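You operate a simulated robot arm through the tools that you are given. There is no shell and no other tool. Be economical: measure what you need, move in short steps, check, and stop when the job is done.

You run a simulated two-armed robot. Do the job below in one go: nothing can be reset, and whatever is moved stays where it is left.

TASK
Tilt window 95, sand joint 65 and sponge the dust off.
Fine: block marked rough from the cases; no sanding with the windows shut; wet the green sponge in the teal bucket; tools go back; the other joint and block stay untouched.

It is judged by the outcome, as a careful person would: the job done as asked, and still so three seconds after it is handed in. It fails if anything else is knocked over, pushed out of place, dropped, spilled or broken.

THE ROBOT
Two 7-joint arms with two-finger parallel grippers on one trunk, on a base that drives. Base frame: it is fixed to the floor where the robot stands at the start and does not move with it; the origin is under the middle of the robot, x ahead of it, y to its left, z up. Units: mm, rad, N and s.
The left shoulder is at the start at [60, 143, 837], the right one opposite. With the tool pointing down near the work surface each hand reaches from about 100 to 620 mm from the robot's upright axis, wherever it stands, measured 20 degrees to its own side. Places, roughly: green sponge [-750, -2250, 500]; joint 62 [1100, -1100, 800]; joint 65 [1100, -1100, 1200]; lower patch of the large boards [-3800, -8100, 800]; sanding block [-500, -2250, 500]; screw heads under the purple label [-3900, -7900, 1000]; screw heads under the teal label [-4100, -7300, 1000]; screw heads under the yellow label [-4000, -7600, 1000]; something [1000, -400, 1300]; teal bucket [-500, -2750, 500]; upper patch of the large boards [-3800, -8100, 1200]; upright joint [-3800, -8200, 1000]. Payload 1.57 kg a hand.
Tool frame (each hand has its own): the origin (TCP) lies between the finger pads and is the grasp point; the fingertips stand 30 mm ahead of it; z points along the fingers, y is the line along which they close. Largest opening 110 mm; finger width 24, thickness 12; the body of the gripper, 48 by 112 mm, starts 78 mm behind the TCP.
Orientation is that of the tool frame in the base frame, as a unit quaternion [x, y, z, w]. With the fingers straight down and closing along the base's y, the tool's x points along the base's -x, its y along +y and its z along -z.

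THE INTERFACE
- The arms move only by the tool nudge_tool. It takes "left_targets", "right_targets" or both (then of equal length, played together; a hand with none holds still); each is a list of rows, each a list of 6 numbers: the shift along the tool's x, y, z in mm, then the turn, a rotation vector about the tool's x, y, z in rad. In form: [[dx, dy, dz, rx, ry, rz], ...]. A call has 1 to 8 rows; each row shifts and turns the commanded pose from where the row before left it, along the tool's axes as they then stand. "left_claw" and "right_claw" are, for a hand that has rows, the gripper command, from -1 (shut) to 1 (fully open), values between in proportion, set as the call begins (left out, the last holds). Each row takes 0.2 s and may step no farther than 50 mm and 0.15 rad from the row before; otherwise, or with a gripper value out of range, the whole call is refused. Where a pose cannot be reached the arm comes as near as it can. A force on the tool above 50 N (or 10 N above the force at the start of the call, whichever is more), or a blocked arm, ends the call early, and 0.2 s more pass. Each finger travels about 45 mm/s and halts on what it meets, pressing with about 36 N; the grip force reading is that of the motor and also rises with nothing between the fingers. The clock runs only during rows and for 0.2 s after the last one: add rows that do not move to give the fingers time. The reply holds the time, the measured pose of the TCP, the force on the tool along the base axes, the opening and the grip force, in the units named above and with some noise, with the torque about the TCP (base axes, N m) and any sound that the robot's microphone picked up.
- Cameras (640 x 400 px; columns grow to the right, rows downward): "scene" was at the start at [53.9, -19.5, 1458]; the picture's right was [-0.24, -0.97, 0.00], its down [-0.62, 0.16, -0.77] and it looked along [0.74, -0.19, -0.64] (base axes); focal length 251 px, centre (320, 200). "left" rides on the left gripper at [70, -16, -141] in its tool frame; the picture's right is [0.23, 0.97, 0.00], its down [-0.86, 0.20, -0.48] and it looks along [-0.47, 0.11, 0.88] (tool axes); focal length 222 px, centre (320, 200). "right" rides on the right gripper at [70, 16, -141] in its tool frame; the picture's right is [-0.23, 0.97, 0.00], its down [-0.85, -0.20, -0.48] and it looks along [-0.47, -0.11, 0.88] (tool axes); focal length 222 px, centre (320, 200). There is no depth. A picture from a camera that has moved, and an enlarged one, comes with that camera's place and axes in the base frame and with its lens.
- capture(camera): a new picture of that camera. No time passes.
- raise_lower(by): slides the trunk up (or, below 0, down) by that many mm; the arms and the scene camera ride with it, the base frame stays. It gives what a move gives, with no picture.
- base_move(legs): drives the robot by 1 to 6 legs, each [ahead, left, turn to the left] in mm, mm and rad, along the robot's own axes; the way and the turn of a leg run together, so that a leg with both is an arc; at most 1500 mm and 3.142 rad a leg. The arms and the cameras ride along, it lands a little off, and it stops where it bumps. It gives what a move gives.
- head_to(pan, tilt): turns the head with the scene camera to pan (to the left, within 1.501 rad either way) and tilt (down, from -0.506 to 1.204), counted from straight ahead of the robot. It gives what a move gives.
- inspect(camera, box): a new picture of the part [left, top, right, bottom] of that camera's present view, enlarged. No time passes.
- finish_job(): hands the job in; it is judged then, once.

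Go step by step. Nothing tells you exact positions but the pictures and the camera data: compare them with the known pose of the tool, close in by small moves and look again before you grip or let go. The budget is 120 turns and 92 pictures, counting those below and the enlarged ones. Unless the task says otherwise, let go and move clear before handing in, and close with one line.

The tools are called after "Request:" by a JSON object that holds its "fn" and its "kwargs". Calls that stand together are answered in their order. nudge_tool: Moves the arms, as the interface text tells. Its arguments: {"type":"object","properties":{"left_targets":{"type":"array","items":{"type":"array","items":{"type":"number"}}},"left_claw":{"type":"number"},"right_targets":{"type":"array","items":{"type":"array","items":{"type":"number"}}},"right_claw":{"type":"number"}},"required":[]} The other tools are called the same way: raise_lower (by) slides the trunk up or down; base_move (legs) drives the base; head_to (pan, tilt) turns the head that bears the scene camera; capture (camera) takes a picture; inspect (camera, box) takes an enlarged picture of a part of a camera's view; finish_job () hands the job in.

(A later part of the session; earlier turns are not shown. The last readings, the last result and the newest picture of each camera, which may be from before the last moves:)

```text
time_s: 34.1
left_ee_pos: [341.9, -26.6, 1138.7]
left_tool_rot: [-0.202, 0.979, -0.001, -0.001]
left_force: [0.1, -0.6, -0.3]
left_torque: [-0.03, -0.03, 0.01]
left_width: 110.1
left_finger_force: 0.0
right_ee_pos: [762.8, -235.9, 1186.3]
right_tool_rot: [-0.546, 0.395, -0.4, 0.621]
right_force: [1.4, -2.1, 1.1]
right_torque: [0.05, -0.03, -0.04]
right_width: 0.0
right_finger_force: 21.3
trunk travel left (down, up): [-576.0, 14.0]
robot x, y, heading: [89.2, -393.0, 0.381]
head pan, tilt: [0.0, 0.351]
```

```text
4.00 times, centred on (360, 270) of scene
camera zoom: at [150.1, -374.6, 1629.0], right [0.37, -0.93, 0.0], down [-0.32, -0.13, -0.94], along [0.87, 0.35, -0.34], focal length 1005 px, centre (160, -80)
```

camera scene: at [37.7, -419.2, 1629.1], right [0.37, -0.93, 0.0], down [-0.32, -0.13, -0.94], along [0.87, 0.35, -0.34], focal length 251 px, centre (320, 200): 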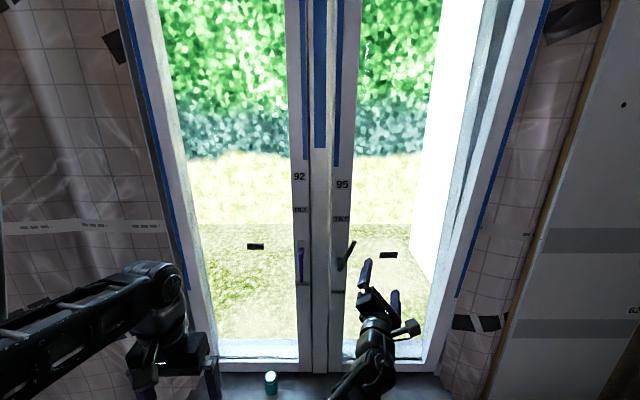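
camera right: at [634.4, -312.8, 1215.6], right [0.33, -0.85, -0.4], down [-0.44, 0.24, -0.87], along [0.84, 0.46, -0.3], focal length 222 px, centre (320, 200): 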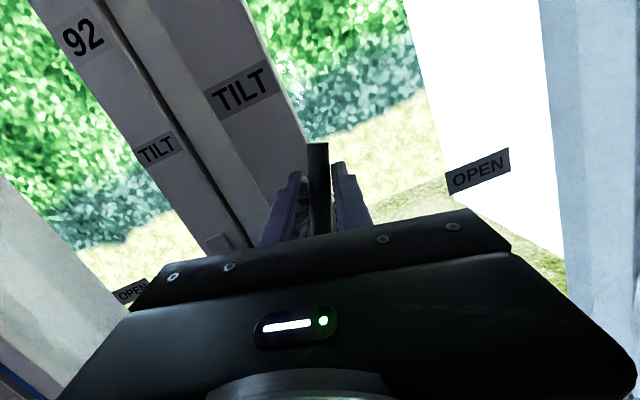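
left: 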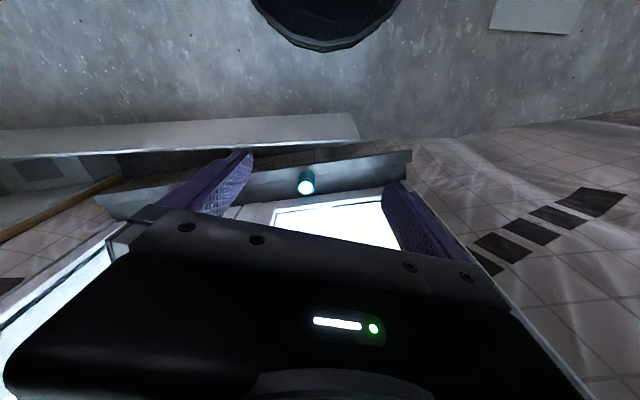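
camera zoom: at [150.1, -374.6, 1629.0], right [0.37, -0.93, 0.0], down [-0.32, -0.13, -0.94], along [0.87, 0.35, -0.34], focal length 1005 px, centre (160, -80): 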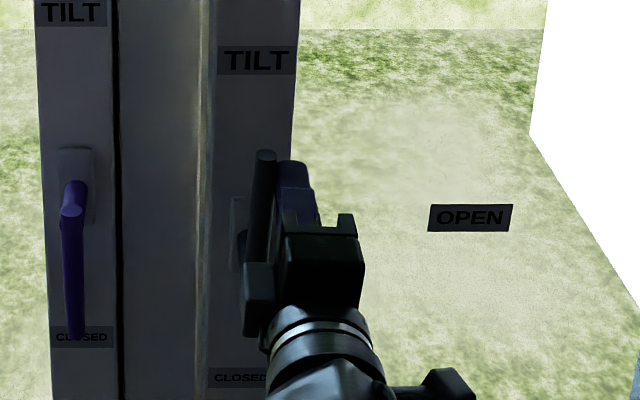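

Nearly upright; a few more mm, then withdraw.

Request:
{"fn": "nudge_tool", "kwargs": {"right_targets": [[-5, 0, 0, 0, 0, 0], [-4, 0, 0, 0, 0, 0]]}}

Request:
{"fn": "nudge_tool", "kwargs": {"right_targets": [[10, 0, 0, 0, 0, 0], [20, 0, -10, 0, 0, 0], [30, 0, -20, 0, 0, 0], [30, 0, -10, 0, 0, 0]]}}

Request:
{"fn": "inspect", "kwargs": {"camera": "scene", "box": [280, 220, 440, 320]}}

```text
time_s: 34.7
left_ee_pos: [343.7, -27.5, 1139.5]
left_tool_rot: [-0.201, 0.98, 0.0, 0.0]
left_force: [0.1, -0.2, -1.0]
left_torque: [0.01, 0.03, 0.01]
left_width: 110.0
left_finger_force: 0.0
right_ee_pos: [761.8, -232.9, 1186.3]
right_tool_rot: [-0.546, 0.396, -0.401, 0.62]
right_force: [4.2, -11.1, 1.0]
right_torque: [0.05, -0.12, -0.2]
right_width: 0.0
right_finger_force: 21.2
trunk travel left (down, up): [-576.0, 14.0]
robot x, y, heading: [90.0, -397.4, 0.378]
head pan, tilt: [0.0, 0.351]
```

```text
time_s: 35.7
left_ee_pos: [342.4, -26.3, 1139.1]
left_tool_rot: [-0.202, 0.979, -0.001, -0.001]
left_force: [-0.3, -0.7, -0.3]
left_torque: [0.03, 0.01, 0.02]
left_width: 110.1
left_finger_force: 0.1
right_ee_pos: [757.4, -326.8, 1179.4]
right_tool_rot: [-0.546, 0.394, -0.401, 0.622]
right_force: [-0.3, -0.1, -0.7]
right_torque: [-0.03, 0.03, 0.01]
right_width: 0.0
right_finger_force: 21.8
trunk travel left (down, up): [-576.0, 14.0]
robot x, y, heading: [89.0, -398.6, 0.376]
head pan, tilt: [0.0, 0.351]
```

```text
4.00 times, centred on (360, 270) of scene
camera zoom: at [150.8, -374.8, 1629.0], right [0.37, -0.93, 0.0], down [-0.32, -0.13, -0.94], along [0.87, 0.35, -0.34], focal length 1005 px, centre (160, -80)
```

zoom: 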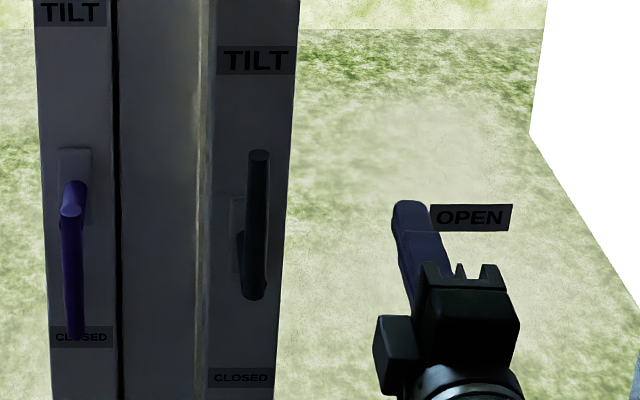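

Window 95 is tilted with the lever at TILT. Back away and restore the right hand to pointing down.

Request:
{"fn": "base_move", "kwargs": {"legs": [[-350, 0, 0]]}}

Request:
{"fn": "nudge_tool", "kwargs": {"right_targets": [[10, 0, -10, 0, 0, 0.15], [0, 0, 0, 0, 0, 0.15], [0, 0, 0, 0, 0, 0.15], [0, 0, 0, 0, 0, 0.15], [0, 0, 0, 0, 0, 0.15], [0, 0, 0, 0, 0, 0.15], [0, 0, 0, 0, 0, 0.15], [0, 0, 0, 0, 0, 0.15]], "right_claw": 1}}

Request:
{"fn": "nudge_tool", "kwargs": {"right_targets": [[0, 0, 0, 0, 0, 0.15], [0, 0, 0, 0, 0, 0.15], [0, 0, 0, 0, 0, 0.07], [0, 0, 0, 0, 0.15, 0], [0, 0, 0, 0, 0.15, 0], [0, 0, 0, 0, 0.15, 0], [0, 0, 0, 0, 0.15, 0], [0, 0, 0, 0, 0.15, 0]]}}

Request:
{"fn": "nudge_tool", "kwargs": {"right_targets": [[0, 0, 0, 0, 0.15, 0], [0, 0, 0, 0, 0.15, 0], [0, 0, 0, 0, 0.15, 0], [0, 0, 0, 0, 0.15, 0], [0, 0, 0, 0, 0.15, 0], [0, 0, 0, 0, 0.1, 0]]}}

Request:
{"fn": "head_to", "kwargs": {"pan": -1.4, "tilt": 0.4}}

Request:
{"fn": "capture", "kwargs": {"camera": "scene"}}

```text
time_s: 38.0
left_ee_pos: [18.3, -155.0, 1138.7]
left_tool_rot: [-0.202, 0.979, 0.0, 0.0]
left_force: [-0.2, 0.0, 0.4]
left_torque: [0.02, 0.0, 0.01]
left_width: 110.2
left_finger_force: 0.1
right_ee_pos: [433.4, -453.7, 1179.6]
right_tool_rot: [-0.546, 0.394, -0.4, 0.621]
right_force: [-0.4, 0.0, -0.8]
right_torque: [-0.02, -0.01, -0.02]
right_width: 0.0
right_finger_force: 20.8
trunk travel left (down, up): [-576.0, 14.0]
robot x, y, heading: [-231.6, -529.5, 0.379]
head pan, tilt: [0.0, 0.351]
```

```text
time_s: 39.8
left_ee_pos: [17.3, -155.7, 1138.6]
left_tool_rot: [-0.202, 0.979, -0.001, 0.0]
left_force: [0.4, 0.2, 0.0]
left_torque: [0.0, 0.03, 0.01]
left_width: 109.9
left_finger_force: 0.1
right_ee_pos: [427.1, -468.4, 1177.4]
right_tool_rot: [-0.228, 0.634, 0.02, 0.739]
right_force: [-0.3, -0.3, -0.3]
right_torque: [-0.02, 0.03, 0.02]
right_width: 110.2
right_finger_force: 0.2
trunk travel left (down, up): [-576.0, 14.0]
robot x, y, heading: [-236.2, -531.1, 0.377]
head pan, tilt: [0.0, 0.351]
```

```text
time_s: 41.5
left_ee_pos: [18.8, -156.6, 1139.7]
left_tool_rot: [-0.202, 0.979, -0.001, -0.001]
left_force: [1.0, -0.9, 0.4]
left_torque: [0.02, 0.0, -0.01]
left_width: 109.9
left_finger_force: 0.0
right_ee_pos: [430.5, -467.9, 1179.2]
right_tool_rot: [-0.166, 0.88, 0.098, 0.435]
right_force: [-1.6, 0.4, -1.3]
right_torque: [0.04, -0.16, -0.13]
right_width: 110.2
right_finger_force: 0.1
trunk travel left (down, up): [-576.0, 14.0]
robot x, y, heading: [-232.2, -531.7, 0.383]
head pan, tilt: [0.0, 0.351]
```

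```text
time_s: 43.0
left_ee_pos: [20.3, -156.3, 1139.6]
left_tool_rot: [-0.202, 0.979, 0.0, -0.001]
left_force: [0.0, 0.3, 0.9]
left_torque: [0.01, 0.0, 0.02]
left_width: 110.0
left_finger_force: 0.0
right_ee_pos: [402.9, -491.6, 1133.0]
right_tool_rot: [-0.187, 0.981, 0.033, 0.034]
right_force: [0.4, -0.4, -1.3]
right_torque: [0.0, 0.01, -0.02]
right_width: 110.0
right_finger_force: 0.0
right hand out of reach, approached as far as the arm can: row 5, 6
trunk travel left (down, up): [-576.0, 14.0]
robot x, y, heading: [-232.7, -528.7, 0.38]
head pan, tilt: [0.0, 0.351]
```

```text
time_s: 44.5
left_ee_pos: [18.7, -155.2, 1138.2]
left_tool_rot: [-0.202, 0.979, -0.001, 0.0]
left_force: [0.6, 0.2, 0.3]
left_torque: [0.01, 0.03, 0.03]
left_width: 110.0
left_finger_force: 0.0
right_ee_pos: [402.0, -490.5, 1133.6]
right_tool_rot: [-0.186, 0.981, 0.032, 0.034]
right_force: [-0.2, -0.4, -1.2]
right_torque: [0.0, -0.02, 0.01]
right_width: 110.1
right_finger_force: 0.1
trunk travel left (down, up): [-576.0, 14.0]
robot x, y, heading: [-235.3, -528.0, 0.379]
head pan, tilt: [-1.4, 0.4]
```

```text
60 pictures are left
camera scene: at [-211.6, -616.4, 1624.5], right [-0.85, -0.52, 0.0], down [-0.2, 0.33, -0.92], along [0.48, -0.78, -0.39], focal length 251 px, centre (320, 200)
```

scene: 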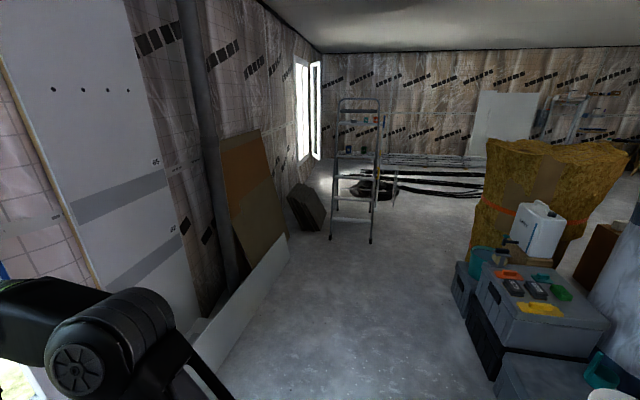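

I see the board with grey joint bands 65 (upper) and 62 (lower), and the cases with blocks and the green sponge on top. Zoom in.

Request:
{"fn": "inspect", "kwargs": {"camera": "scene", "box": [440, 200, 640, 400]}}

Request:
{"fn": "inspect", "kwargs": {"camera": "scene", "box": [30, 60, 210, 300]}}

```text
2.00 times, centred on (540, 300) of scene
camera zoom: at [-211.6, -616.4, 1624.5], right [-0.85, -0.52, 0.0], down [-0.2, 0.33, -0.92], along [0.48, -0.78, -0.39], focal length 502 px, centre (-120, 0)
```

zoom: 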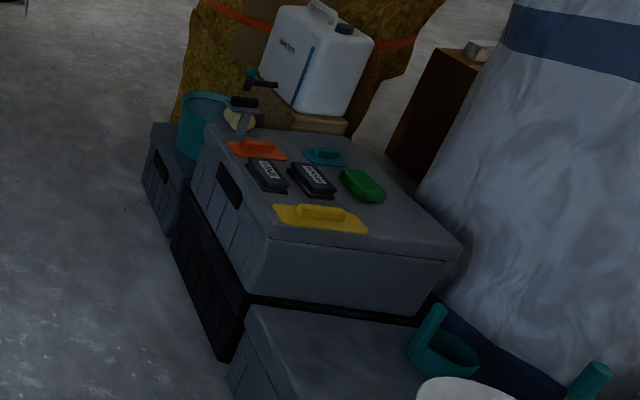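

```text
1.67 times, centred on (120, 180) of scene
camera zoom: at [-211.6, -616.4, 1624.5], right [-0.85, -0.52, 0.0], down [-0.2, 0.33, -0.92], along [0.48, -0.78, -0.39], focal length 419 px, centre (653, 233)
```

zoom: 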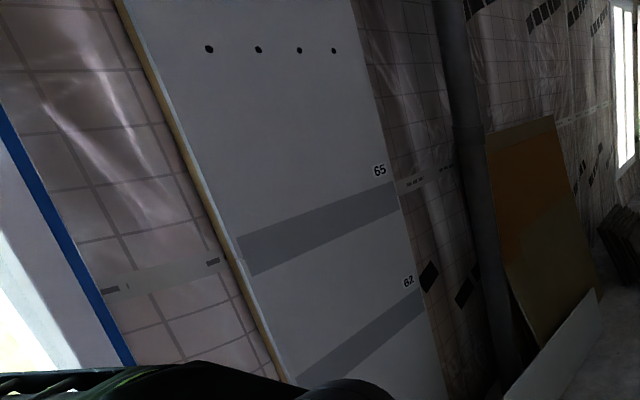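

Two blocks and the green sponge lie on the upper case near (-560…-780, -2140…-2230, ~600). Before driving I check the floor to my right.

Request:
{"fn": "head_to", "kwargs": {"pan": -1.45, "tilt": 0.95}}

Request:
{"fn": "capture", "kwargs": {"camera": "scene"}}

```text
time_s: 45.5
left_ee_pos: [18.8, -154.6, 1139.0]
left_tool_rot: [-0.202, 0.979, -0.001, -0.001]
left_force: [-0.2, -0.2, -1.2]
left_torque: [0.02, -0.04, 0.01]
left_width: 110.4
left_finger_force: 0.1
right_ee_pos: [402.5, -490.3, 1133.5]
right_tool_rot: [-0.186, 0.981, 0.032, 0.034]
right_force: [-0.4, 0.8, 0.9]
right_torque: [0.02, -0.02, 0.0]
right_width: 110.1
right_finger_force: 0.0
trunk travel left (down, up): [-576.0, 14.0]
robot x, y, heading: [-230.2, -527.6, 0.377]
head pan, tilt: [-1.45, 0.949]
```

```text
57 pictures are left
camera scene: at [-225.2, -601.4, 1577.9], right [-0.88, -0.48, 0.0], down [-0.39, 0.71, -0.58], along [0.28, -0.51, -0.81], focal length 251 px, centre (320, 200)
```

scene: 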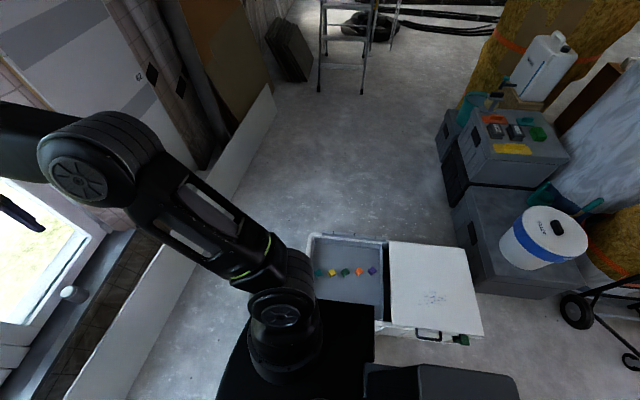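

A toolbox (top z≈325) blocks the direct way; the corridor between it and the wall is ~760 mm wide. I turn right, go along that corridor in the middle, then turn towards the cases.

Request:
{"fn": "base_move", "kwargs": {"legs": [[0, 0, -1.57], [0, 490, 0]]}}

Request:
{"fn": "head_to", "kwargs": {"pan": 0, "tilt": 0.8}}

Request:
{"fn": "capture", "kwargs": {"camera": "scene"}}

```text
time_s: 52.2
left_ee_pos: [596.7, -602.9, 1138.8]
left_tool_rot: [0.553, 0.833, 0.0, -0.001]
left_force: [-0.1, -0.4, 0.7]
left_torque: [-0.03, 0.02, 0.01]
left_width: 110.1
left_finger_force: 0.1
right_ee_pos: [259.5, -983.9, 1132.7]
right_tool_rot: [0.565, 0.823, -0.002, 0.048]
right_force: [0.5, 0.1, 0.1]
right_torque: [0.0, 0.02, 0.0]
right_width: 110.2
right_finger_force: 0.1
trunk travel left (down, up): [-576.0, 14.0]
robot x, y, heading: [225.7, -350.9, -1.198]
head pan, tilt: [-1.45, 0.949]
```

```text
time_s: 53.8
left_ee_pos: [596.8, -601.7, 1138.7]
left_tool_rot: [0.552, 0.834, -0.001, -0.001]
left_force: [-0.1, 0.4, 0.9]
left_torque: [0.0, 0.0, -0.01]
left_width: 109.8
left_finger_force: 0.1
right_ee_pos: [259.0, -983.8, 1132.3]
right_tool_rot: [0.564, 0.824, -0.003, 0.048]
right_force: [-1.3, 0.4, 0.6]
right_torque: [0.0, -0.01, -0.01]
right_width: 110.0
right_finger_force: 0.1
trunk travel left (down, up): [-576.0, 14.0]
robot x, y, heading: [226.9, -345.7, -1.199]
head pan, tilt: [0.0, 0.799]
```

```text
56 pictures are left
camera scene: at [245.2, -393.9, 1589.4], right [-0.93, -0.36, 0.0], down [-0.26, 0.67, -0.7], along [0.25, -0.65, -0.72], focal length 251 px, centre (320, 200)
```

scene: 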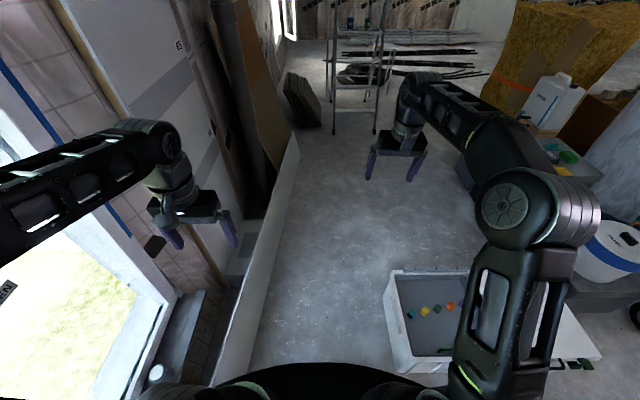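

The corridor is just wide enough (base ≈±310, clearance ≈350 each side). Proceed in two stages.

Request:
{"fn": "base_move", "kwargs": {"legs": [[0, 12, 0], [500, 0, 0]]}}

Request:
{"fn": "capture", "kwargs": {"camera": "scene"}}

```text
time_s: 57.0
left_ee_pos: [788.2, -1065.6, 1138.0]
left_tool_rot: [0.553, 0.833, -0.001, -0.001]
left_force: [-0.2, 0.1, -0.5]
left_torque: [0.04, 0.03, -0.01]
left_width: 109.9
left_finger_force: 0.1
right_ee_pos: [449.2, -1446.0, 1133.3]
right_tool_rot: [0.565, 0.824, -0.001, 0.047]
right_force: [-0.4, 0.6, -0.8]
right_torque: [-0.05, -0.01, 0.0]
right_width: 110.1
right_finger_force: 0.0
trunk travel left (down, up): [-576.0, 14.0]
robot x, y, heading: [414.9, -811.6, -1.204]
head pan, tilt: [0.0, 0.799]
```

```text
55 pictures are left
camera scene: at [437.6, -855.6, 1589.3], right [-0.93, -0.36, 0.0], down [-0.26, 0.67, -0.7], along [0.25, -0.65, -0.72], focal length 251 px, centre (320, 200)
```

scene: 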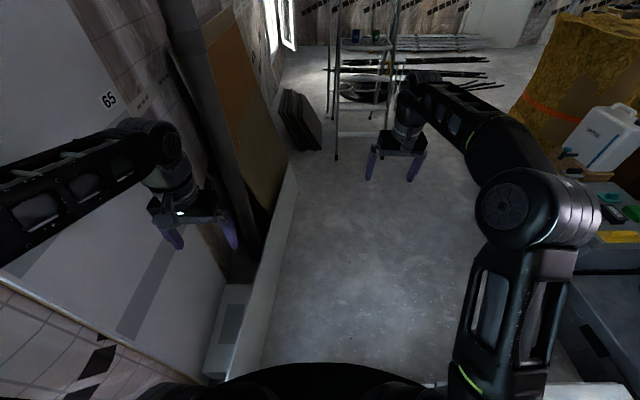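

Through cleanly. Continue past the toolbox, then turn right to face the cases.

Request:
{"fn": "base_move", "kwargs": {"legs": [[1036, 0, 0], [0, 0, -1.57], [650, 0, 0]]}}

Request:
{"fn": "capture", "kwargs": {"camera": "scene"}}

```text
time_s: 62.6
left_ee_pos: [1145.7, -2005.0, 1139.5]
left_tool_rot: [0.527, 0.85, 0.0, -0.002]
left_force: [-0.1, 0.2, 1.0]
left_torque: [0.0, 0.03, -0.03]
left_width: 110.0
left_finger_force: 0.0
right_ee_pos: [831.0, -2406.9, 1133.2]
right_tool_rot: [0.54, 0.841, 0.0, 0.048]
right_force: [0.2, -0.1, 0.1]
right_torque: [0.0, 0.02, -0.02]
right_width: 110.0
right_finger_force: 0.1
trunk travel left (down, up): [-576.0, 14.0]
robot x, y, heading: [762.0, -1777.7, -1.14]
head pan, tilt: [0.0, 0.799]
stopped in leg 2: the robot was blocked; the commanded pose is now the measured one
```

```text
54 pictures are left
camera scene: at [782.5, -1818.3, 1589.4], right [-0.91, -0.42, 0.0], down [-0.3, 0.65, -0.7], along [0.29, -0.63, -0.72], focal length 251 px, centre (320, 200)
```

scene: 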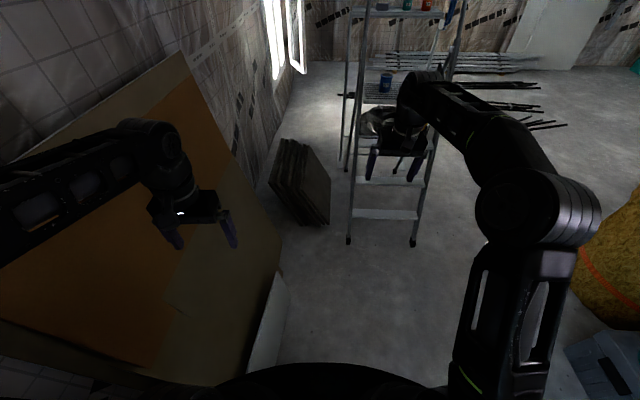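

The turn was blocked, probably the base's corner by the leaning board. I'll move away from the wall first, then turn.

Request:
{"fn": "base_move", "kwargs": {"legs": [[0, -300, 0]]}}

Request:
{"fn": "base_move", "kwargs": {"legs": [[0, 0, -1.0]]}}

Request:
{"fn": "capture", "kwargs": {"camera": "scene"}}

```text
time_s: 64.6
left_ee_pos: [873.6, -2131.2, 1137.7]
left_tool_rot: [0.527, 0.85, 0.0, -0.001]
left_force: [-0.1, 0.1, -0.7]
left_torque: [0.02, -0.03, 0.01]
left_width: 110.1
left_finger_force: 0.1
right_ee_pos: [557.8, -2534.9, 1133.4]
right_tool_rot: [0.54, 0.84, 0.0, 0.047]
right_force: [0.4, 0.6, 0.2]
right_torque: [-0.01, -0.03, -0.02]
right_width: 109.8
right_finger_force: 0.0
trunk travel left (down, up): [-576.0, 14.0]
robot x, y, heading: [485.1, -1898.3, -1.137]
head pan, tilt: [0.0, 0.799]
```

```text
time_s: 67.6
left_ee_pos: [499.2, -2348.9, 1139.2]
left_tool_rot: [0.871, 0.491, 0.0, -0.001]
left_force: [-0.6, 0.5, 0.0]
left_torque: [0.02, -0.02, 0.0]
left_width: 110.0
left_finger_force: 0.1
right_ee_pos: [-9.2, -2299.8, 1132.4]
right_tool_rot: [0.877, 0.477, -0.023, 0.042]
right_force: [-0.8, 1.1, -0.5]
right_torque: [0.01, -0.01, -0.02]
right_width: 109.8
right_finger_force: 0.0
trunk travel left (down, up): [-576.0, 14.0]
robot x, y, heading: [490.8, -1898.2, -2.145]
head pan, tilt: [0.0, 0.799]
```

```text
53 pictures are left
camera scene: at [460.6, -1941.2, 1589.4], right [-0.84, 0.54, 0.0], down [0.39, 0.6, -0.7], along [-0.38, -0.59, -0.72], focal length 251 px, centre (320, 200)
```

scene: 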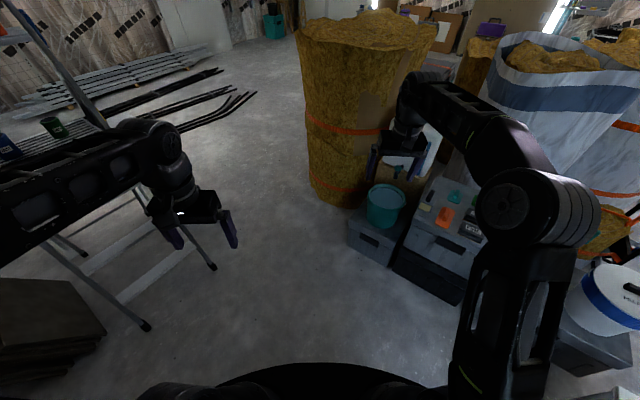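

Turning worked. Finish the turn to face the cases and approach.

Request:
{"fn": "base_move", "kwargs": {"legs": [[0, 0, -0.625], [430, 0, 0]]}}

Request:
{"fn": "head_to", "kwargs": {"pan": -0.25, "tilt": 0.85}}

Request:
{"fn": "capture", "kwargs": {"camera": "scene"}}

```text
time_s: 71.9
left_ee_pos: [-169.0, -2430.7, 1139.3]
left_tool_rot: [0.98, 0.2, 0.002, -0.001]
left_force: [-0.6, -0.8, -0.5]
left_torque: [0.01, 0.01, 0.0]
left_width: 110.1
left_finger_force: 0.0
right_ee_pos: [-552.0, -2094.9, 1132.9]
right_tool_rot: [0.981, 0.186, -0.034, 0.032]
right_force: [-0.2, 0.3, -0.3]
right_torque: [-0.02, -0.01, 0.02]
right_width: 110.0
right_finger_force: 0.1
trunk travel left (down, up): [-576.0, 14.0]
robot x, y, heading: [84.4, -2060.6, -2.768]
head pan, tilt: [0.0, 0.799]
```

```text
time_s: 72.7
left_ee_pos: [-168.1, -2429.7, 1138.8]
left_tool_rot: [0.98, 0.201, 0.001, -0.001]
left_force: [0.6, 0.2, 0.5]
left_torque: [0.01, -0.05, 0.01]
left_width: 109.7
left_finger_force: 0.0
right_ee_pos: [-551.5, -2095.5, 1133.5]
right_tool_rot: [0.981, 0.186, -0.034, 0.032]
right_force: [-0.4, 0.9, 1.2]
right_torque: [0.04, 0.0, 0.0]
right_width: 110.1
right_finger_force: 0.0
trunk travel left (down, up): [-576.0, 14.0]
robot x, y, heading: [80.9, -2058.4, -2.762]
head pan, tilt: [-0.25, 0.85]
```

```text
52 pictures are left
camera scene: at [36.3, -2056.1, 1585.4], right [-0.13, 0.99, 0.0], down [0.75, 0.1, -0.66], along [-0.65, -0.08, -0.75], focal length 251 px, centre (320, 200)
```

scene: 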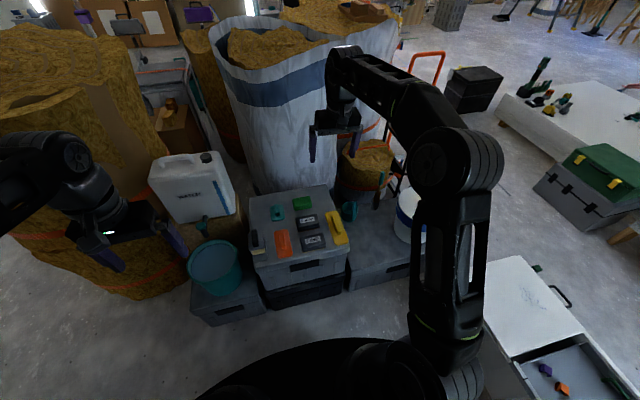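

Now I see the case top with two labelled blocks, the green sponge, and the teal bucket to its left. Zoom to read the labels.

Request:
{"fn": "inspect", "kwargs": {"camera": "scene", "box": [240, 180, 360, 280]}}

Request:
{"fn": "inspect", "kwargs": {"camera": "scene", "box": [295, 210, 330, 250]}}

```text
4.00 times, centred on (300, 230) of scene
camera zoom: at [36.3, -2056.1, 1585.4], right [-0.13, 0.99, 0.0], down [0.75, 0.1, -0.66], along [-0.65, -0.08, -0.75], focal length 1005 px, centre (400, 80)
```

zoom: 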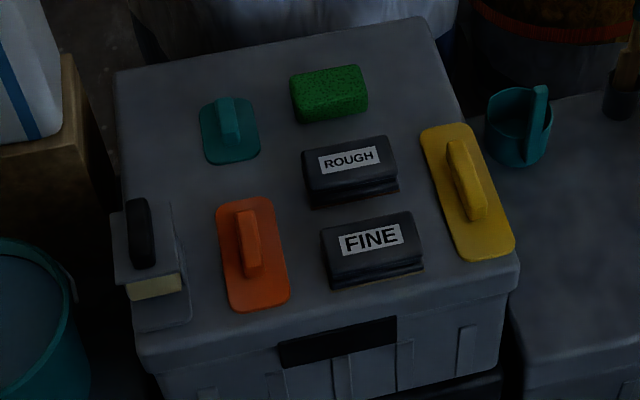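

```text
10.00 times, centred on (312, 230) of scene
camera zoom: at [36.3, -2056.1, 1585.4], right [-0.13, 0.99, 0.0], down [0.75, 0.1, -0.66], along [-0.65, -0.08, -0.75], focal length 2512 px, centre (395, -100)
```

zoom: 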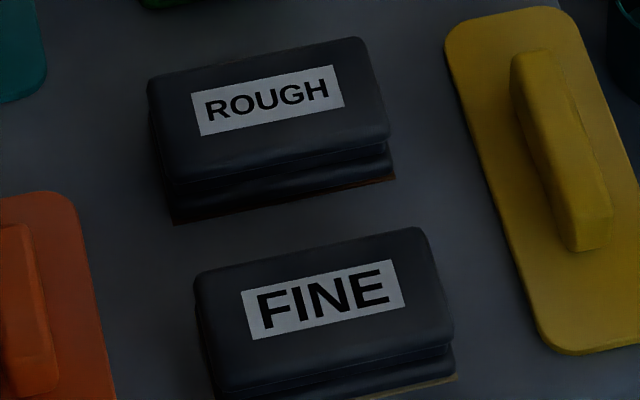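

ROUGH block centre ≈(-681, -2208), top z≈590, about 108×64 mm, its long side along my left-right. I move in, yaw the right hand 90° and lower the trunk.

Request:
{"fn": "base_move", "kwargs": {"legs": [[155, 0, 0]]}}

Request:
{"fn": "nudge_tool", "kwargs": {"right_targets": [[0, 0, 0, 0.049, 0.078, 0], [0, 0, 0, 0, 0, -0.15], [0, 0, 0, 0, 0, -0.15], [0, 0, 0, 0, 0, -0.15], [0, 0, 0, 0, 0, -0.15], [0, 0, 0, 0, 0, -0.15], [0, 0, 0, 0, 0, -0.15], [0, 0, 0, 0, 0, -0.15]]}}

Request:
{"fn": "nudge_tool", "kwargs": {"right_targets": [[0, 0, 0, 0, 0, -0.15], [0, 0, 0, 0, 0, -0.15], [0, 0, 0, 0, 0, -0.15], [0, 0, 0, 0, 0, -0.07]]}}

Request:
{"fn": "raise_lower", "kwargs": {"by": -250}}

Request:
{"fn": "head_to", "kwargs": {"pan": -0.2, "tilt": 0.95}}

Request:
{"fn": "capture", "kwargs": {"camera": "scene"}}

Request:
{"fn": "capture", "kwargs": {"camera": "right"}}

```text
time_s: 74.1
left_ee_pos: [-314.9, -2488.9, 1138.8]
left_tool_rot: [0.98, 0.2, 0.002, -0.001]
left_force: [-1.5, 0.3, -0.2]
left_torque: [-0.01, -0.02, 0.02]
left_width: 110.2
left_finger_force: 0.0
right_ee_pos: [-698.3, -2151.2, 1131.4]
right_tool_rot: [0.981, 0.186, -0.034, 0.032]
right_force: [0.5, -0.9, -0.3]
right_torque: [0.03, -0.02, -0.03]
right_width: 110.0
right_finger_force: 0.0
trunk travel left (down, up): [-576.0, 14.0]
robot x, y, heading: [-62.9, -2117.5, -2.763]
head pan, tilt: [-0.25, 0.85]
```

```text
time_s: 75.9
left_ee_pos: [-314.6, -2488.1, 1139.0]
left_tool_rot: [0.98, 0.2, 0.0, -0.001]
left_force: [0.0, 0.3, -0.3]
left_torque: [-0.01, 0.02, 0.0]
left_width: 110.2
left_finger_force: 0.1
right_ee_pos: [-501.4, -2196.8, 976.5]
right_tool_rot: [0.76, 0.649, -0.006, -0.002]
right_force: [-0.2, -0.4, 0.0]
right_torque: [0.01, -0.02, 0.0]
right_width: 109.7
right_finger_force: 0.1
right hand out of reach, approached as far as the arm can: row 1, 2, 3, 4, 5, 6, 7, 8
trunk travel left (down, up): [-576.0, 14.0]
robot x, y, heading: [-56.6, -2116.5, -2.768]
head pan, tilt: [-0.25, 0.85]
```

```text
time_s: 76.9
left_ee_pos: [-313.6, -2489.4, 1139.1]
left_tool_rot: [0.98, 0.2, 0.0, -0.001]
left_force: [0.2, -0.4, 0.2]
left_torque: [0.0, 0.01, 0.0]
left_width: 109.9
left_finger_force: 0.3
right_ee_pos: [-358.6, -2228.4, 923.8]
right_tool_rot: [0.565, 0.825, -0.002, -0.003]
right_force: [-0.7, 1.2, -1.2]
right_torque: [0.03, 0.0, -0.01]
right_width: 109.9
right_finger_force: 0.0
right hand out of reach, approached as far as the arm can: row 1, 2, 3, 4
trunk travel left (down, up): [-576.0, 14.0]
robot x, y, heading: [-65.1, -2116.6, -2.766]
head pan, tilt: [-0.25, 0.85]
```

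```text
time_s: 79.5
left_ee_pos: [-314.5, -2488.2, 889.5]
left_tool_rot: [0.979, 0.202, 0.0, -0.001]
left_force: [0.1, -0.5, 0.7]
left_torque: [0.04, 0.02, 0.02]
left_width: 109.7
left_finger_force: 0.1
right_ee_pos: [-358.6, -2229.6, 673.7]
right_tool_rot: [0.566, 0.825, -0.003, -0.001]
right_force: [1.0, 0.0, -0.3]
right_torque: [0.03, -0.02, -0.02]
right_width: 110.0
right_finger_force: 0.0
trunk travel left (down, up): [-326.0, 264.0]
robot x, y, heading: [-59.3, -2117.4, -2.759]
head pan, tilt: [-0.25, 0.85]
```

```text
time_s: 80.2
left_ee_pos: [-313.2, -2490.0, 889.7]
left_tool_rot: [0.98, 0.2, 0.002, -0.001]
left_force: [0.4, -0.2, 0.8]
left_torque: [0.0, 0.0, 0.04]
left_width: 110.1
left_finger_force: 0.0
right_ee_pos: [-359.4, -2229.4, 673.9]
right_tool_rot: [0.566, 0.825, -0.002, -0.002]
right_force: [0.9, 0.3, -0.4]
right_torque: [-0.02, -0.01, 0.0]
right_width: 110.0
right_finger_force: 0.1
trunk travel left (down, up): [-326.0, 264.0]
robot x, y, heading: [-60.2, -2115.1, -2.764]
head pan, tilt: [-0.201, 0.949]
```

```text
49 pictures are left
camera scene: at [-103.2, -2116.4, 1327.9], right [-0.17, 0.98, 0.0], down [0.8, 0.14, -0.58], along [-0.57, -0.1, -0.81], focal length 251 px, centre (320, 200)
```

scene: 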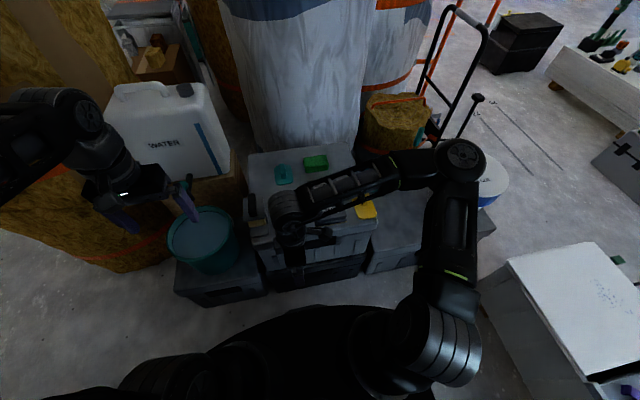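

```text
48 pictures are left
camera right: at [-368.6, -2157.3, 814.9], right [0.99, 0.14, 0.0], down [0.12, -0.87, 0.48], along [0.06, -0.48, -0.88], focal length 222 px, centre (320, 200)
```

right: 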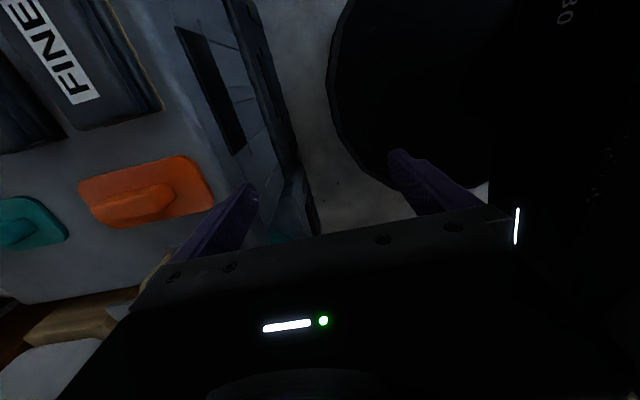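

The right hand tucked in as it turned. Lift it, then go forward over the block.

Request:
{"fn": "nudge_tool", "kwargs": {"right_targets": [[0, 0, -45, 0, 0, 0], [0, 0, -45, 0, 0, 0], [20, -40, 0, 0, 0, 0], [20, -40, 0, 0, 0, 0], [20, -40, 0, 0, 0, 0], [20, -40, 0, 0, 0, 0], [20, -40, 0, 0, 0, 0], [20, -40, 0, 0, 0, 0]]}}

Request:
{"fn": "capture", "kwargs": {"camera": "right"}}

```text
time_s: 82.0
left_ee_pos: [-314.4, -2487.7, 889.0]
left_tool_rot: [0.98, 0.2, 0.001, -0.002]
left_force: [-0.7, 0.3, -0.5]
left_torque: [0.01, 0.02, 0.0]
left_width: 109.9
left_finger_force: 0.1
right_ee_pos: [-355.8, -2234.1, 692.0]
right_tool_rot: [0.567, 0.824, -0.004, -0.003]
right_force: [-0.2, -0.1, 0.1]
right_torque: [-0.02, 0.02, -0.01]
right_width: 110.1
right_finger_force: 0.0
right hand out of reach, approached as far as the arm can: row 1, 2, 3, 4, 5, 6, 7, 8
trunk travel left (down, up): [-326.0, 264.0]
robot x, y, heading: [-60.7, -2119.4, -2.765]
head pan, tilt: [-0.201, 0.949]
```

```text
47 pictures are left
camera right: at [-364.5, -2162.4, 833.4], right [0.99, 0.13, -0.01], down [0.12, -0.87, 0.48], along [0.06, -0.48, -0.88], focal length 222 px, centre (320, 200)
```

right: 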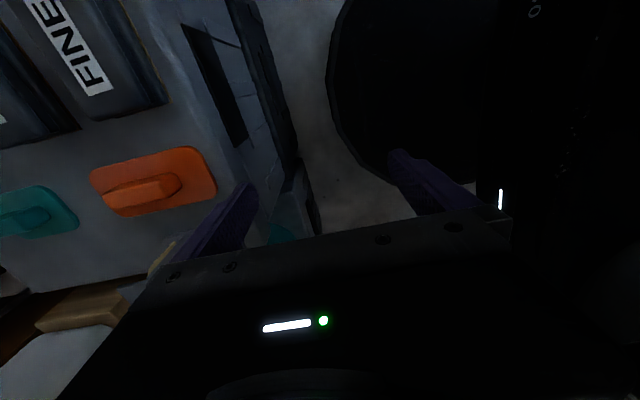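

The wrist seems jammed at a joint limit. Unroll it back to the neutral yaw first.

Request:
{"fn": "nudge_tool", "kwargs": {"right_targets": [[0, 0, -10, 0, 0, 0.15], [0, 0, -10, 0, 0, 0.15], [0, 0, -10, 0, 0, 0.15], [0, 0, -10, 0, 0, 0.15], [0, 0, -10, 0, 0, 0.15], [0, 0, -10, 0, 0, 0.15], [0, 0, -10, 0, 0, 0.15], [0, 0, -10, 0, 0, 0.15]]}}

Request:
{"fn": "nudge_tool", "kwargs": {"right_targets": [[0, 0, -10, 0, 0, 0.15], [0, 0, -10, 0, 0, 0.15], [0, 0, -10, 0, 0, 0.07]]}}

```text
time_s: 83.8
left_ee_pos: [-313.9, -2488.4, 889.6]
left_tool_rot: [0.98, 0.201, 0.001, -0.001]
left_force: [-0.1, -0.5, -0.3]
left_torque: [-0.01, -0.02, 0.02]
left_width: 110.1
left_finger_force: 0.1
right_ee_pos: [-355.1, -2232.9, 773.2]
right_tool_rot: [0.933, 0.361, -0.003, 0.0]
right_force: [0.3, 0.0, 0.7]
right_torque: [0.03, 0.04, -0.01]
right_width: 110.3
right_finger_force: 0.1
trunk travel left (down, up): [-326.0, 264.0]
robot x, y, heading: [-59.4, -2115.3, -2.768]
head pan, tilt: [-0.201, 0.949]
```

```text
time_s: 84.5
left_ee_pos: [-313.5, -2488.2, 889.5]
left_tool_rot: [0.98, 0.201, 0.001, -0.001]
left_force: [-0.1, 0.2, 0.2]
left_torque: [0.0, -0.01, -0.02]
left_width: 109.9
left_finger_force: 0.1
right_ee_pos: [-355.4, -2232.6, 802.8]
right_tool_rot: [0.983, 0.182, -0.003, 0.001]
right_force: [0.2, 0.2, -0.4]
right_torque: [0.0, 0.0, -0.01]
right_width: 109.9
right_finger_force: 0.2
trunk travel left (down, up): [-326.0, 264.0]
robot x, y, heading: [-60.3, -2120.1, -2.765]
head pan, tilt: [-0.201, 0.949]
```

Request:
{"fn": "nudge_tool", "kwargs": {"right_targets": [[-42, -20, 0, 0, 0, 0], [-42, -20, 0, 0, 0, 0], [-42, -20, 0, 0, 0, 0], [-42, -20, 0, 0, 0, 0], [-42, -20, 0, 0, 0, 0], [-42, -19, 0, 0, 0, 0], [-42, -18, 0, 0, 0, 0]]}}

Request:
{"fn": "nudge_tool", "kwargs": {"right_targets": [[0, 0, 0, 0, 0, 0.15], [0, 0, 0, 0, 0, 0.15], [0, 0, 0, 0, 0, 0.15], [0, 0, 0, 0, 0, 0.15], [0, 0, 0, 0, 0, 0.15], [0, 0, 0, 0, 0, 0.15]]}}

```text
time_s: 86.2
left_ee_pos: [-313.5, -2488.7, 889.4]
left_tool_rot: [0.98, 0.201, 0.0, -0.001]
left_force: [0.3, 0.7, -0.7]
left_torque: [-0.01, 0.06, 0.01]
left_width: 109.9
left_finger_force: 0.1
right_ee_pos: [-677.5, -2212.4, 805.0]
right_tool_rot: [0.983, 0.185, -0.003, 0.002]
right_force: [-0.4, 0.2, 0.3]
right_torque: [0.01, -0.01, -0.02]
right_width: 110.0
right_finger_force: 0.0
trunk travel left (down, up): [-326.0, 264.0]
robot x, y, heading: [-56.2, -2119.0, -2.766]
head pan, tilt: [-0.201, 0.949]
```

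```text
time_s: 87.5
left_ee_pos: [-314.2, -2488.2, 889.3]
left_tool_rot: [0.98, 0.2, 0.001, -0.001]
left_force: [0.2, -0.6, 0.6]
left_torque: [0.0, -0.02, 0.02]
left_width: 109.9
left_finger_force: 0.0
right_ee_pos: [-678.8, -2210.0, 804.8]
right_tool_rot: [0.965, -0.263, -0.003, 0.001]
right_force: [-0.3, 0.1, -1.2]
right_torque: [0.03, -0.03, 0.03]
right_width: 110.2
right_finger_force: 0.0
trunk travel left (down, up): [-326.0, 264.0]
robot x, y, heading: [-62.5, -2113.6, -2.764]
head pan, tilt: [-0.201, 0.949]
```

Works this way. Finish the yaw and look.

Request:
{"fn": "nudge_tool", "kwargs": {"right_targets": [[0, 0, 0, 0, 0, 0.15], [0, 0, 0, 0, 0, 0.15], [0, 0, 0, 0, 0, 0.15], [0, 0, 0, 0, 0, 0.15], [0, 0, 0, 0, 0, 0.08]]}}

Request:
{"fn": "capture", "kwargs": {"camera": "right"}}

```text
time_s: 88.8
left_ee_pos: [-314.0, -2488.1, 889.3]
left_tool_rot: [0.98, 0.2, 0.001, -0.001]
left_force: [0.3, 0.0, -0.2]
left_torque: [0.0, -0.03, -0.03]
left_width: 109.7
left_finger_force: 0.1
right_ee_pos: [-678.5, -2211.5, 804.1]
right_tool_rot: [0.822, -0.57, -0.002, 0.002]
right_force: [-0.2, -0.1, 0.2]
right_torque: [0.02, -0.02, -0.01]
right_width: 110.3
right_finger_force: 0.1
trunk travel left (down, up): [-326.0, 264.0]
robot x, y, heading: [-61.0, -2115.6, -2.762]
head pan, tilt: [-0.201, 0.949]
```

```text
46 pictures are left
camera right: at [-669.4, -2281.7, 946.0], right [-0.99, -0.13, 0.0], down [-0.11, 0.87, 0.48], along [-0.07, 0.47, -0.88], focal length 222 px, centre (320, 200)
```

right: 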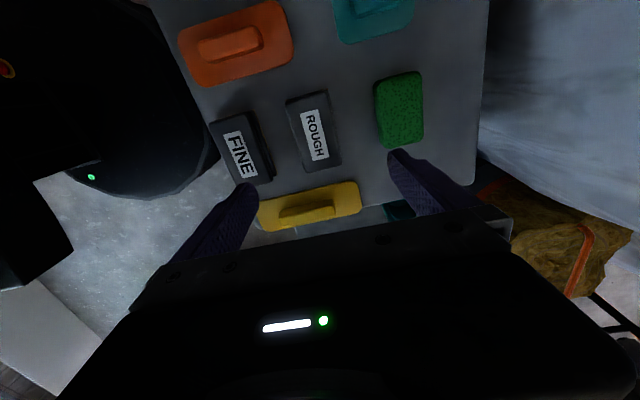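

Block ROUGH is right under the hand, off by ~7 mm. Narrow the opening slightly, correct and descend most of the way.

Request:
{"fn": "nudge_tool", "kwargs": {"right_claw": 0.75, "right_targets": [[0, -7, 40, 0, 0, 0], [0, 0, 45, 0, 0, 0], [0, 0, 45, 0, 0, 0], [0, 0, 30, 0, 0, 0]]}}

Request:
{"fn": "capture", "kwargs": {"camera": "right"}}

```text
time_s: 89.8
left_ee_pos: [-313.6, -2487.8, 888.5]
left_tool_rot: [0.98, 0.2, 0.001, 0.0]
left_force: [0.3, 0.2, 0.4]
left_torque: [-0.02, -0.02, 0.0]
left_width: 109.8
left_finger_force: 0.1
right_ee_pos: [-674.6, -2210.5, 644.6]
right_tool_rot: [0.823, -0.568, 0.0, 0.002]
right_force: [0.0, -0.2, 0.9]
right_torque: [0.0, -0.03, 0.0]
right_width: 96.2
right_finger_force: 0.1
trunk travel left (down, up): [-326.0, 264.0]
robot x, y, heading: [-62.6, -2117.3, -2.757]
head pan, tilt: [-0.201, 0.949]
```

```text
45 pictures are left
camera right: at [-664.4, -2280.7, 785.6], right [-0.99, -0.13, 0.01], down [-0.11, 0.87, 0.48], along [-0.07, 0.47, -0.88], focal length 222 px, centre (320, 200)
```

right: 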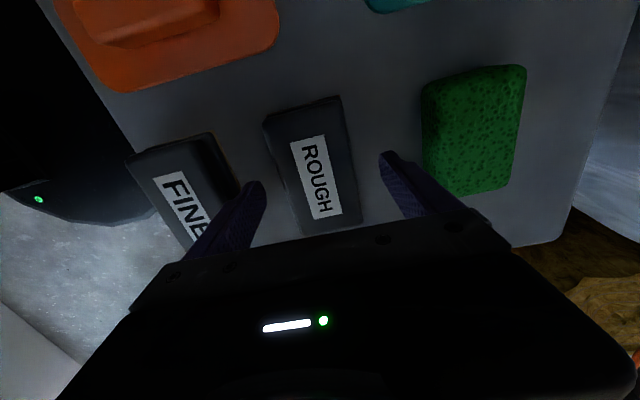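

Aligned. Descend to z≈590 and close.

Request:
{"fn": "nudge_tool", "kwargs": {"right_targets": [[3, -4, 25, 0, 0, 0], [0, 0, 20, 0, 0, 0], [0, 0, 10, 0, 0, 0]]}}

Request:
{"fn": "capture", "kwargs": {"camera": "right"}}

```text
time_s: 90.4
left_ee_pos: [-312.4, -2488.3, 889.9]
left_tool_rot: [0.98, 0.2, 0.001, -0.001]
left_force: [0.3, 0.0, -0.6]
left_torque: [-0.02, -0.01, 0.0]
left_width: 110.1
left_finger_force: 0.1
right_ee_pos: [-671.7, -2212.1, 610.6]
right_tool_rot: [0.822, -0.569, -0.004, 0.006]
right_force: [5.6, 3.9, 21.6]
right_torque: [0.58, -1.44, 0.22]
right_width: 102.1
right_finger_force: 3.3
trunk travel left (down, up): [-326.0, 264.0]
robot x, y, heading: [-59.1, -2114.4, -2.764]
head pan, tilt: [-0.201, 0.949]
stopped in row 3 (right hand): the force on the tool passed its limit (the readings are from after the stop); the commanded pose is now the measured one
```

```text
44 pictures are left
camera right: at [-660.6, -2282.4, 752.3], right [-0.99, -0.13, 0.01], down [-0.11, 0.87, 0.48], along [-0.07, 0.47, -0.88], focal length 222 px, centre (320, 200)
```

right: 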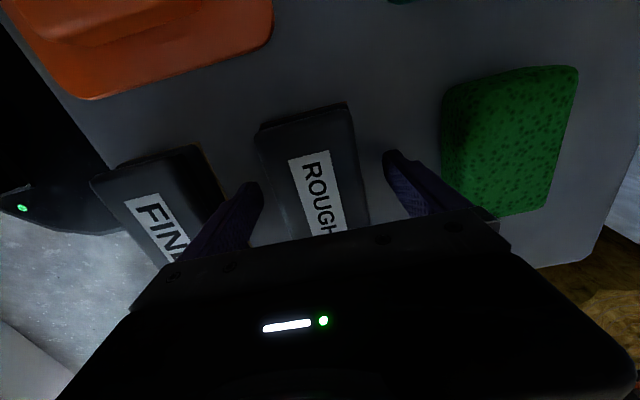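

Case top is at about z 580, higher than I estimated. Lift slightly, recentre (x +14, y -6), and settle just above the surface.

Request:
{"fn": "nudge_tool", "kwargs": {"right_claw": 0.75, "right_targets": [[0, 0, -15, 0, 0, 0], [14, -6, 0, 0, 0, 0], [0, 0, 8, 0, 0, 0]]}}

Request:
{"fn": "capture", "kwargs": {"camera": "right"}}

```text
time_s: 91.2
left_ee_pos: [-314.0, -2488.4, 889.1]
left_tool_rot: [0.98, 0.2, 0.001, -0.001]
left_force: [0.0, -0.3, 0.6]
left_torque: [0.02, -0.02, 0.05]
left_width: 109.9
left_finger_force: 0.1
right_ee_pos: [-661.0, -2224.0, 614.0]
right_tool_rot: [0.822, -0.569, -0.003, 0.005]
right_force: [-0.4, -0.5, 0.2]
right_torque: [0.0, 0.01, -0.02]
right_width: 96.4
right_finger_force: 0.0
trunk travel left (down, up): [-326.0, 264.0]
robot x, y, heading: [-61.0, -2114.0, -2.767]
head pan, tilt: [-0.201, 0.949]
```

```text
43 pictures are left
camera right: at [-650.2, -2293.7, 755.8], right [-0.99, -0.13, 0.01], down [-0.11, 0.87, 0.48], along [-0.07, 0.47, -0.88], focal length 222 px, centre (320, 200)
```

right: 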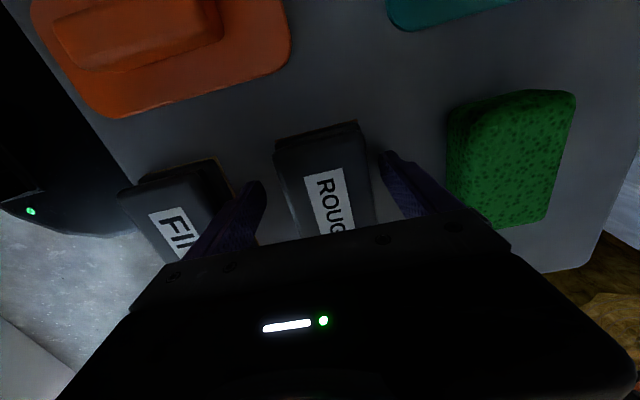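

Fingers straddle the block with FINE and the sponge clear. Close.

Request:
{"fn": "nudge_tool", "kwargs": {"right_claw": -1, "right_targets": [[0, 0, 0, 0, 0, 0], [0, 0, 0, 0, 0, 0], [0, 0, 0, 0, 0, 0], [0, 0, 0, 0, 0, 0]]}}

Request:
{"fn": "nudge_tool", "kwargs": {"right_targets": [[0, 0, -20, 0, 0, 0], [0, 0, -40, 0, 0, 0], [0, 0, -40, 0, 0, 0]]}}

Request:
{"fn": "capture", "kwargs": {"camera": "right"}}

```text
time_s: 92.2
left_ee_pos: [-313.5, -2487.9, 890.2]
left_tool_rot: [0.98, 0.2, 0.001, -0.001]
left_force: [-0.2, 0.4, -0.1]
left_torque: [-0.03, -0.03, -0.01]
left_width: 110.0
left_finger_force: 0.0
right_ee_pos: [-661.8, -2223.4, 614.8]
right_tool_rot: [0.823, -0.568, -0.004, 0.005]
right_force: [0.8, -0.7, 0.4]
right_torque: [-0.03, 0.04, 0.03]
right_width: 64.6
right_finger_force: 33.7
trunk travel left (down, up): [-326.0, 264.0]
robot x, y, heading: [-64.9, -2116.5, -2.763]
head pan, tilt: [-0.201, 0.949]
```

```text
time_s: 93.0
left_ee_pos: [-313.2, -2488.8, 889.0]
left_tool_rot: [0.98, 0.2, 0.001, -0.001]
left_force: [-0.3, -0.5, 0.2]
left_torque: [0.01, -0.04, 0.0]
left_width: 110.2
left_finger_force: 0.1
right_ee_pos: [-660.3, -2225.1, 715.2]
right_tool_rot: [0.823, -0.568, -0.004, 0.005]
right_force: [-0.4, -0.3, -1.8]
right_torque: [-0.03, -0.01, 0.0]
right_width: 64.3
right_finger_force: 35.5
trunk travel left (down, up): [-326.0, 264.0]
robot x, y, heading: [-63.3, -2118.6, -2.768]
head pan, tilt: [-0.201, 0.949]
```

```text
42 pictures are left
camera right: at [-648.7, -2293.2, 855.8], right [-0.99, -0.13, 0.01], down [-0.11, 0.87, 0.48], along [-0.07, 0.47, -0.88], focal length 222 px, centre (320, 200)
```

right: 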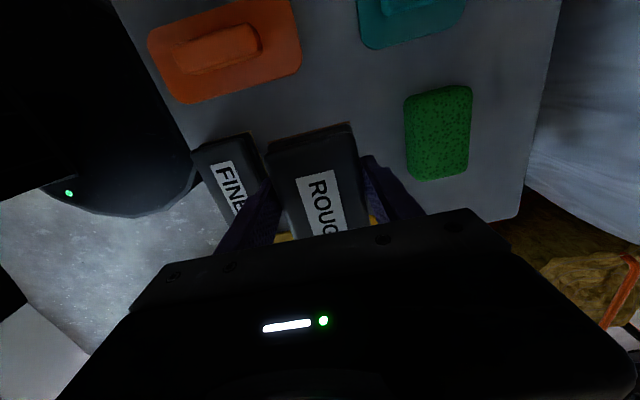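

Block held. Bring it back to a carrying position, then reposition so the left hand can take the sponge.

Request:
{"fn": "nudge_tool", "kwargs": {"right_targets": [[-20, -29, -15, 0, 0, 0], [-25, -29, -15, 0, 0, 0], [-30, -29, -10, 0, 0, 0], [-30, -29, -10, 0, 0, 0], [-30, -29, -10, 0, 0, 0], [-30, -29, -10, 0, 0, 0]]}}

Request:
{"fn": "base_move", "kwargs": {"legs": [[0, -270, 0], [40, 0, 0]]}}

Request:
{"fn": "head_to", "kwargs": {"pan": 0.1, "tilt": 0.85}}

Request:
{"fn": "capture", "kwargs": {"camera": "scene"}}

```text
time_s: 94.4
left_ee_pos: [-314.7, -2488.5, 889.4]
left_tool_rot: [0.98, 0.2, 0.001, -0.001]
left_force: [0.8, 0.5, -0.5]
left_torque: [0.03, 0.01, 0.01]
left_width: 109.8
left_finger_force: 0.0
right_ee_pos: [-553.7, -2006.6, 782.0]
right_tool_rot: [0.822, -0.569, -0.003, 0.004]
right_force: [0.1, 0.3, -1.7]
right_torque: [-0.04, 0.0, -0.02]
right_width: 64.4
right_finger_force: 36.1
trunk travel left (down, up): [-326.0, 264.0]
robot x, y, heading: [-61.7, -2113.9, -2.763]
head pan, tilt: [-0.201, 0.949]
```

```text
time_s: 96.8
left_ee_pos: [-451.9, -2253.0, 889.7]
left_tool_rot: [0.98, 0.2, 0.001, -0.001]
left_force: [0.1, -0.1, 0.0]
left_torque: [0.01, 0.02, 0.02]
left_width: 109.9
left_finger_force: 0.0
right_ee_pos: [-689.8, -1771.2, 781.1]
right_tool_rot: [0.822, -0.569, -0.003, 0.005]
right_force: [0.7, 0.1, -1.9]
right_torque: [-0.02, -0.03, -0.01]
right_width: 64.5
right_finger_force: 36.0
trunk travel left (down, up): [-326.0, 264.0]
robot x, y, heading: [-194.6, -1883.1, -2.764]
head pan, tilt: [-0.201, 0.949]
```

```text
time_s: 97.6
left_ee_pos: [-450.1, -2251.9, 888.5]
left_tool_rot: [0.98, 0.2, 0.0, 0.0]
left_force: [0.1, 0.0, 0.2]
left_torque: [0.0, 0.03, 0.02]
left_width: 110.0
left_finger_force: 0.0
right_ee_pos: [-689.1, -1771.9, 781.2]
right_tool_rot: [0.822, -0.569, -0.004, 0.006]
right_force: [0.7, 1.1, -1.5]
right_torque: [-0.04, 0.0, -0.02]
right_width: 64.3
right_finger_force: 35.5
trunk travel left (down, up): [-326.0, 264.0]
robot x, y, heading: [-194.4, -1880.6, -2.766]
head pan, tilt: [0.099, 0.85]
```

```text
41 pictures are left
camera scene: at [-236.9, -1904.1, 1335.3], right [-0.46, 0.89, 0.0], down [0.67, 0.34, -0.66], along [-0.59, -0.3, -0.75], focal length 251 px, centre (320, 200)
```

scene: 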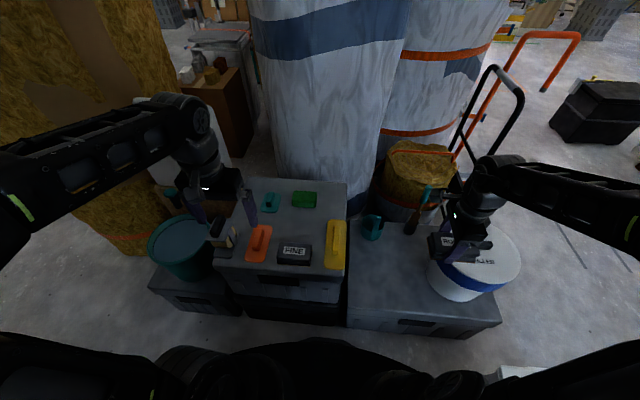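

Sponge ≈(-787, -2256, ~605): 688 ahead, 132 left of me. Yaw the left hand −90° (mirror of the right), then go over it.

Request:
{"fn": "nudge_tool", "kwargs": {"left_claw": 1, "left_targets": [[-30, 0, 0, 0, 0, -0.15], [-30, 0, 0, 0, 0, -0.15], [0, 0, 0, 0, 0, -0.15], [0, 0, 0, 0, 0, -0.15], [0, 0, 0, 0, 0, -0.15], [0, 0, 0, 0, 0, -0.15], [0, 0, 0, 0, 0, -0.15], [0, 0, 0, 0, 0, -0.15]]}}

Request:
{"fn": "nudge_tool", "kwargs": {"left_targets": [[0, 0, 0, 0, 0, -0.15], [0, 0, 0, 0, 0, -0.15], [0, 0, 0, 0, 0, -0.07]]}}

```text
time_s: 99.4
left_ee_pos: [-502.9, -2279.8, 888.6]
left_tool_rot: [0.694, 0.72, 0.001, 0.0]
left_force: [0.6, -0.6, 1.1]
left_torque: [0.02, 0.0, -0.04]
left_width: 110.1
left_finger_force: 0.1
right_ee_pos: [-690.6, -1772.4, 783.0]
right_tool_rot: [0.823, -0.569, -0.004, 0.006]
right_force: [-0.2, -0.2, -0.6]
right_torque: [0.02, 0.01, -0.05]
right_width: 64.3
right_finger_force: 36.0
trunk travel left (down, up): [-326.0, 264.0]
robot x, y, heading: [-196.2, -1881.6, -2.765]
head pan, tilt: [0.099, 0.85]
```

```text
time_s: 100.2
left_ee_pos: [-502.6, -2279.9, 889.2]
left_tool_rot: [0.551, 0.835, 0.001, 0.0]
left_force: [-0.3, -0.5, 0.5]
left_torque: [-0.02, -0.02, -0.01]
left_width: 109.8
left_finger_force: 0.1
right_ee_pos: [-690.4, -1771.4, 782.6]
right_tool_rot: [0.822, -0.569, -0.004, 0.007]
right_force: [-0.4, 0.1, -1.0]
right_torque: [-0.03, 0.0, 0.01]
right_width: 64.5
right_finger_force: 35.9
trunk travel left (down, up): [-326.0, 264.0]
robot x, y, heading: [-192.7, -1879.2, -2.767]
head pan, tilt: [0.099, 0.85]
```

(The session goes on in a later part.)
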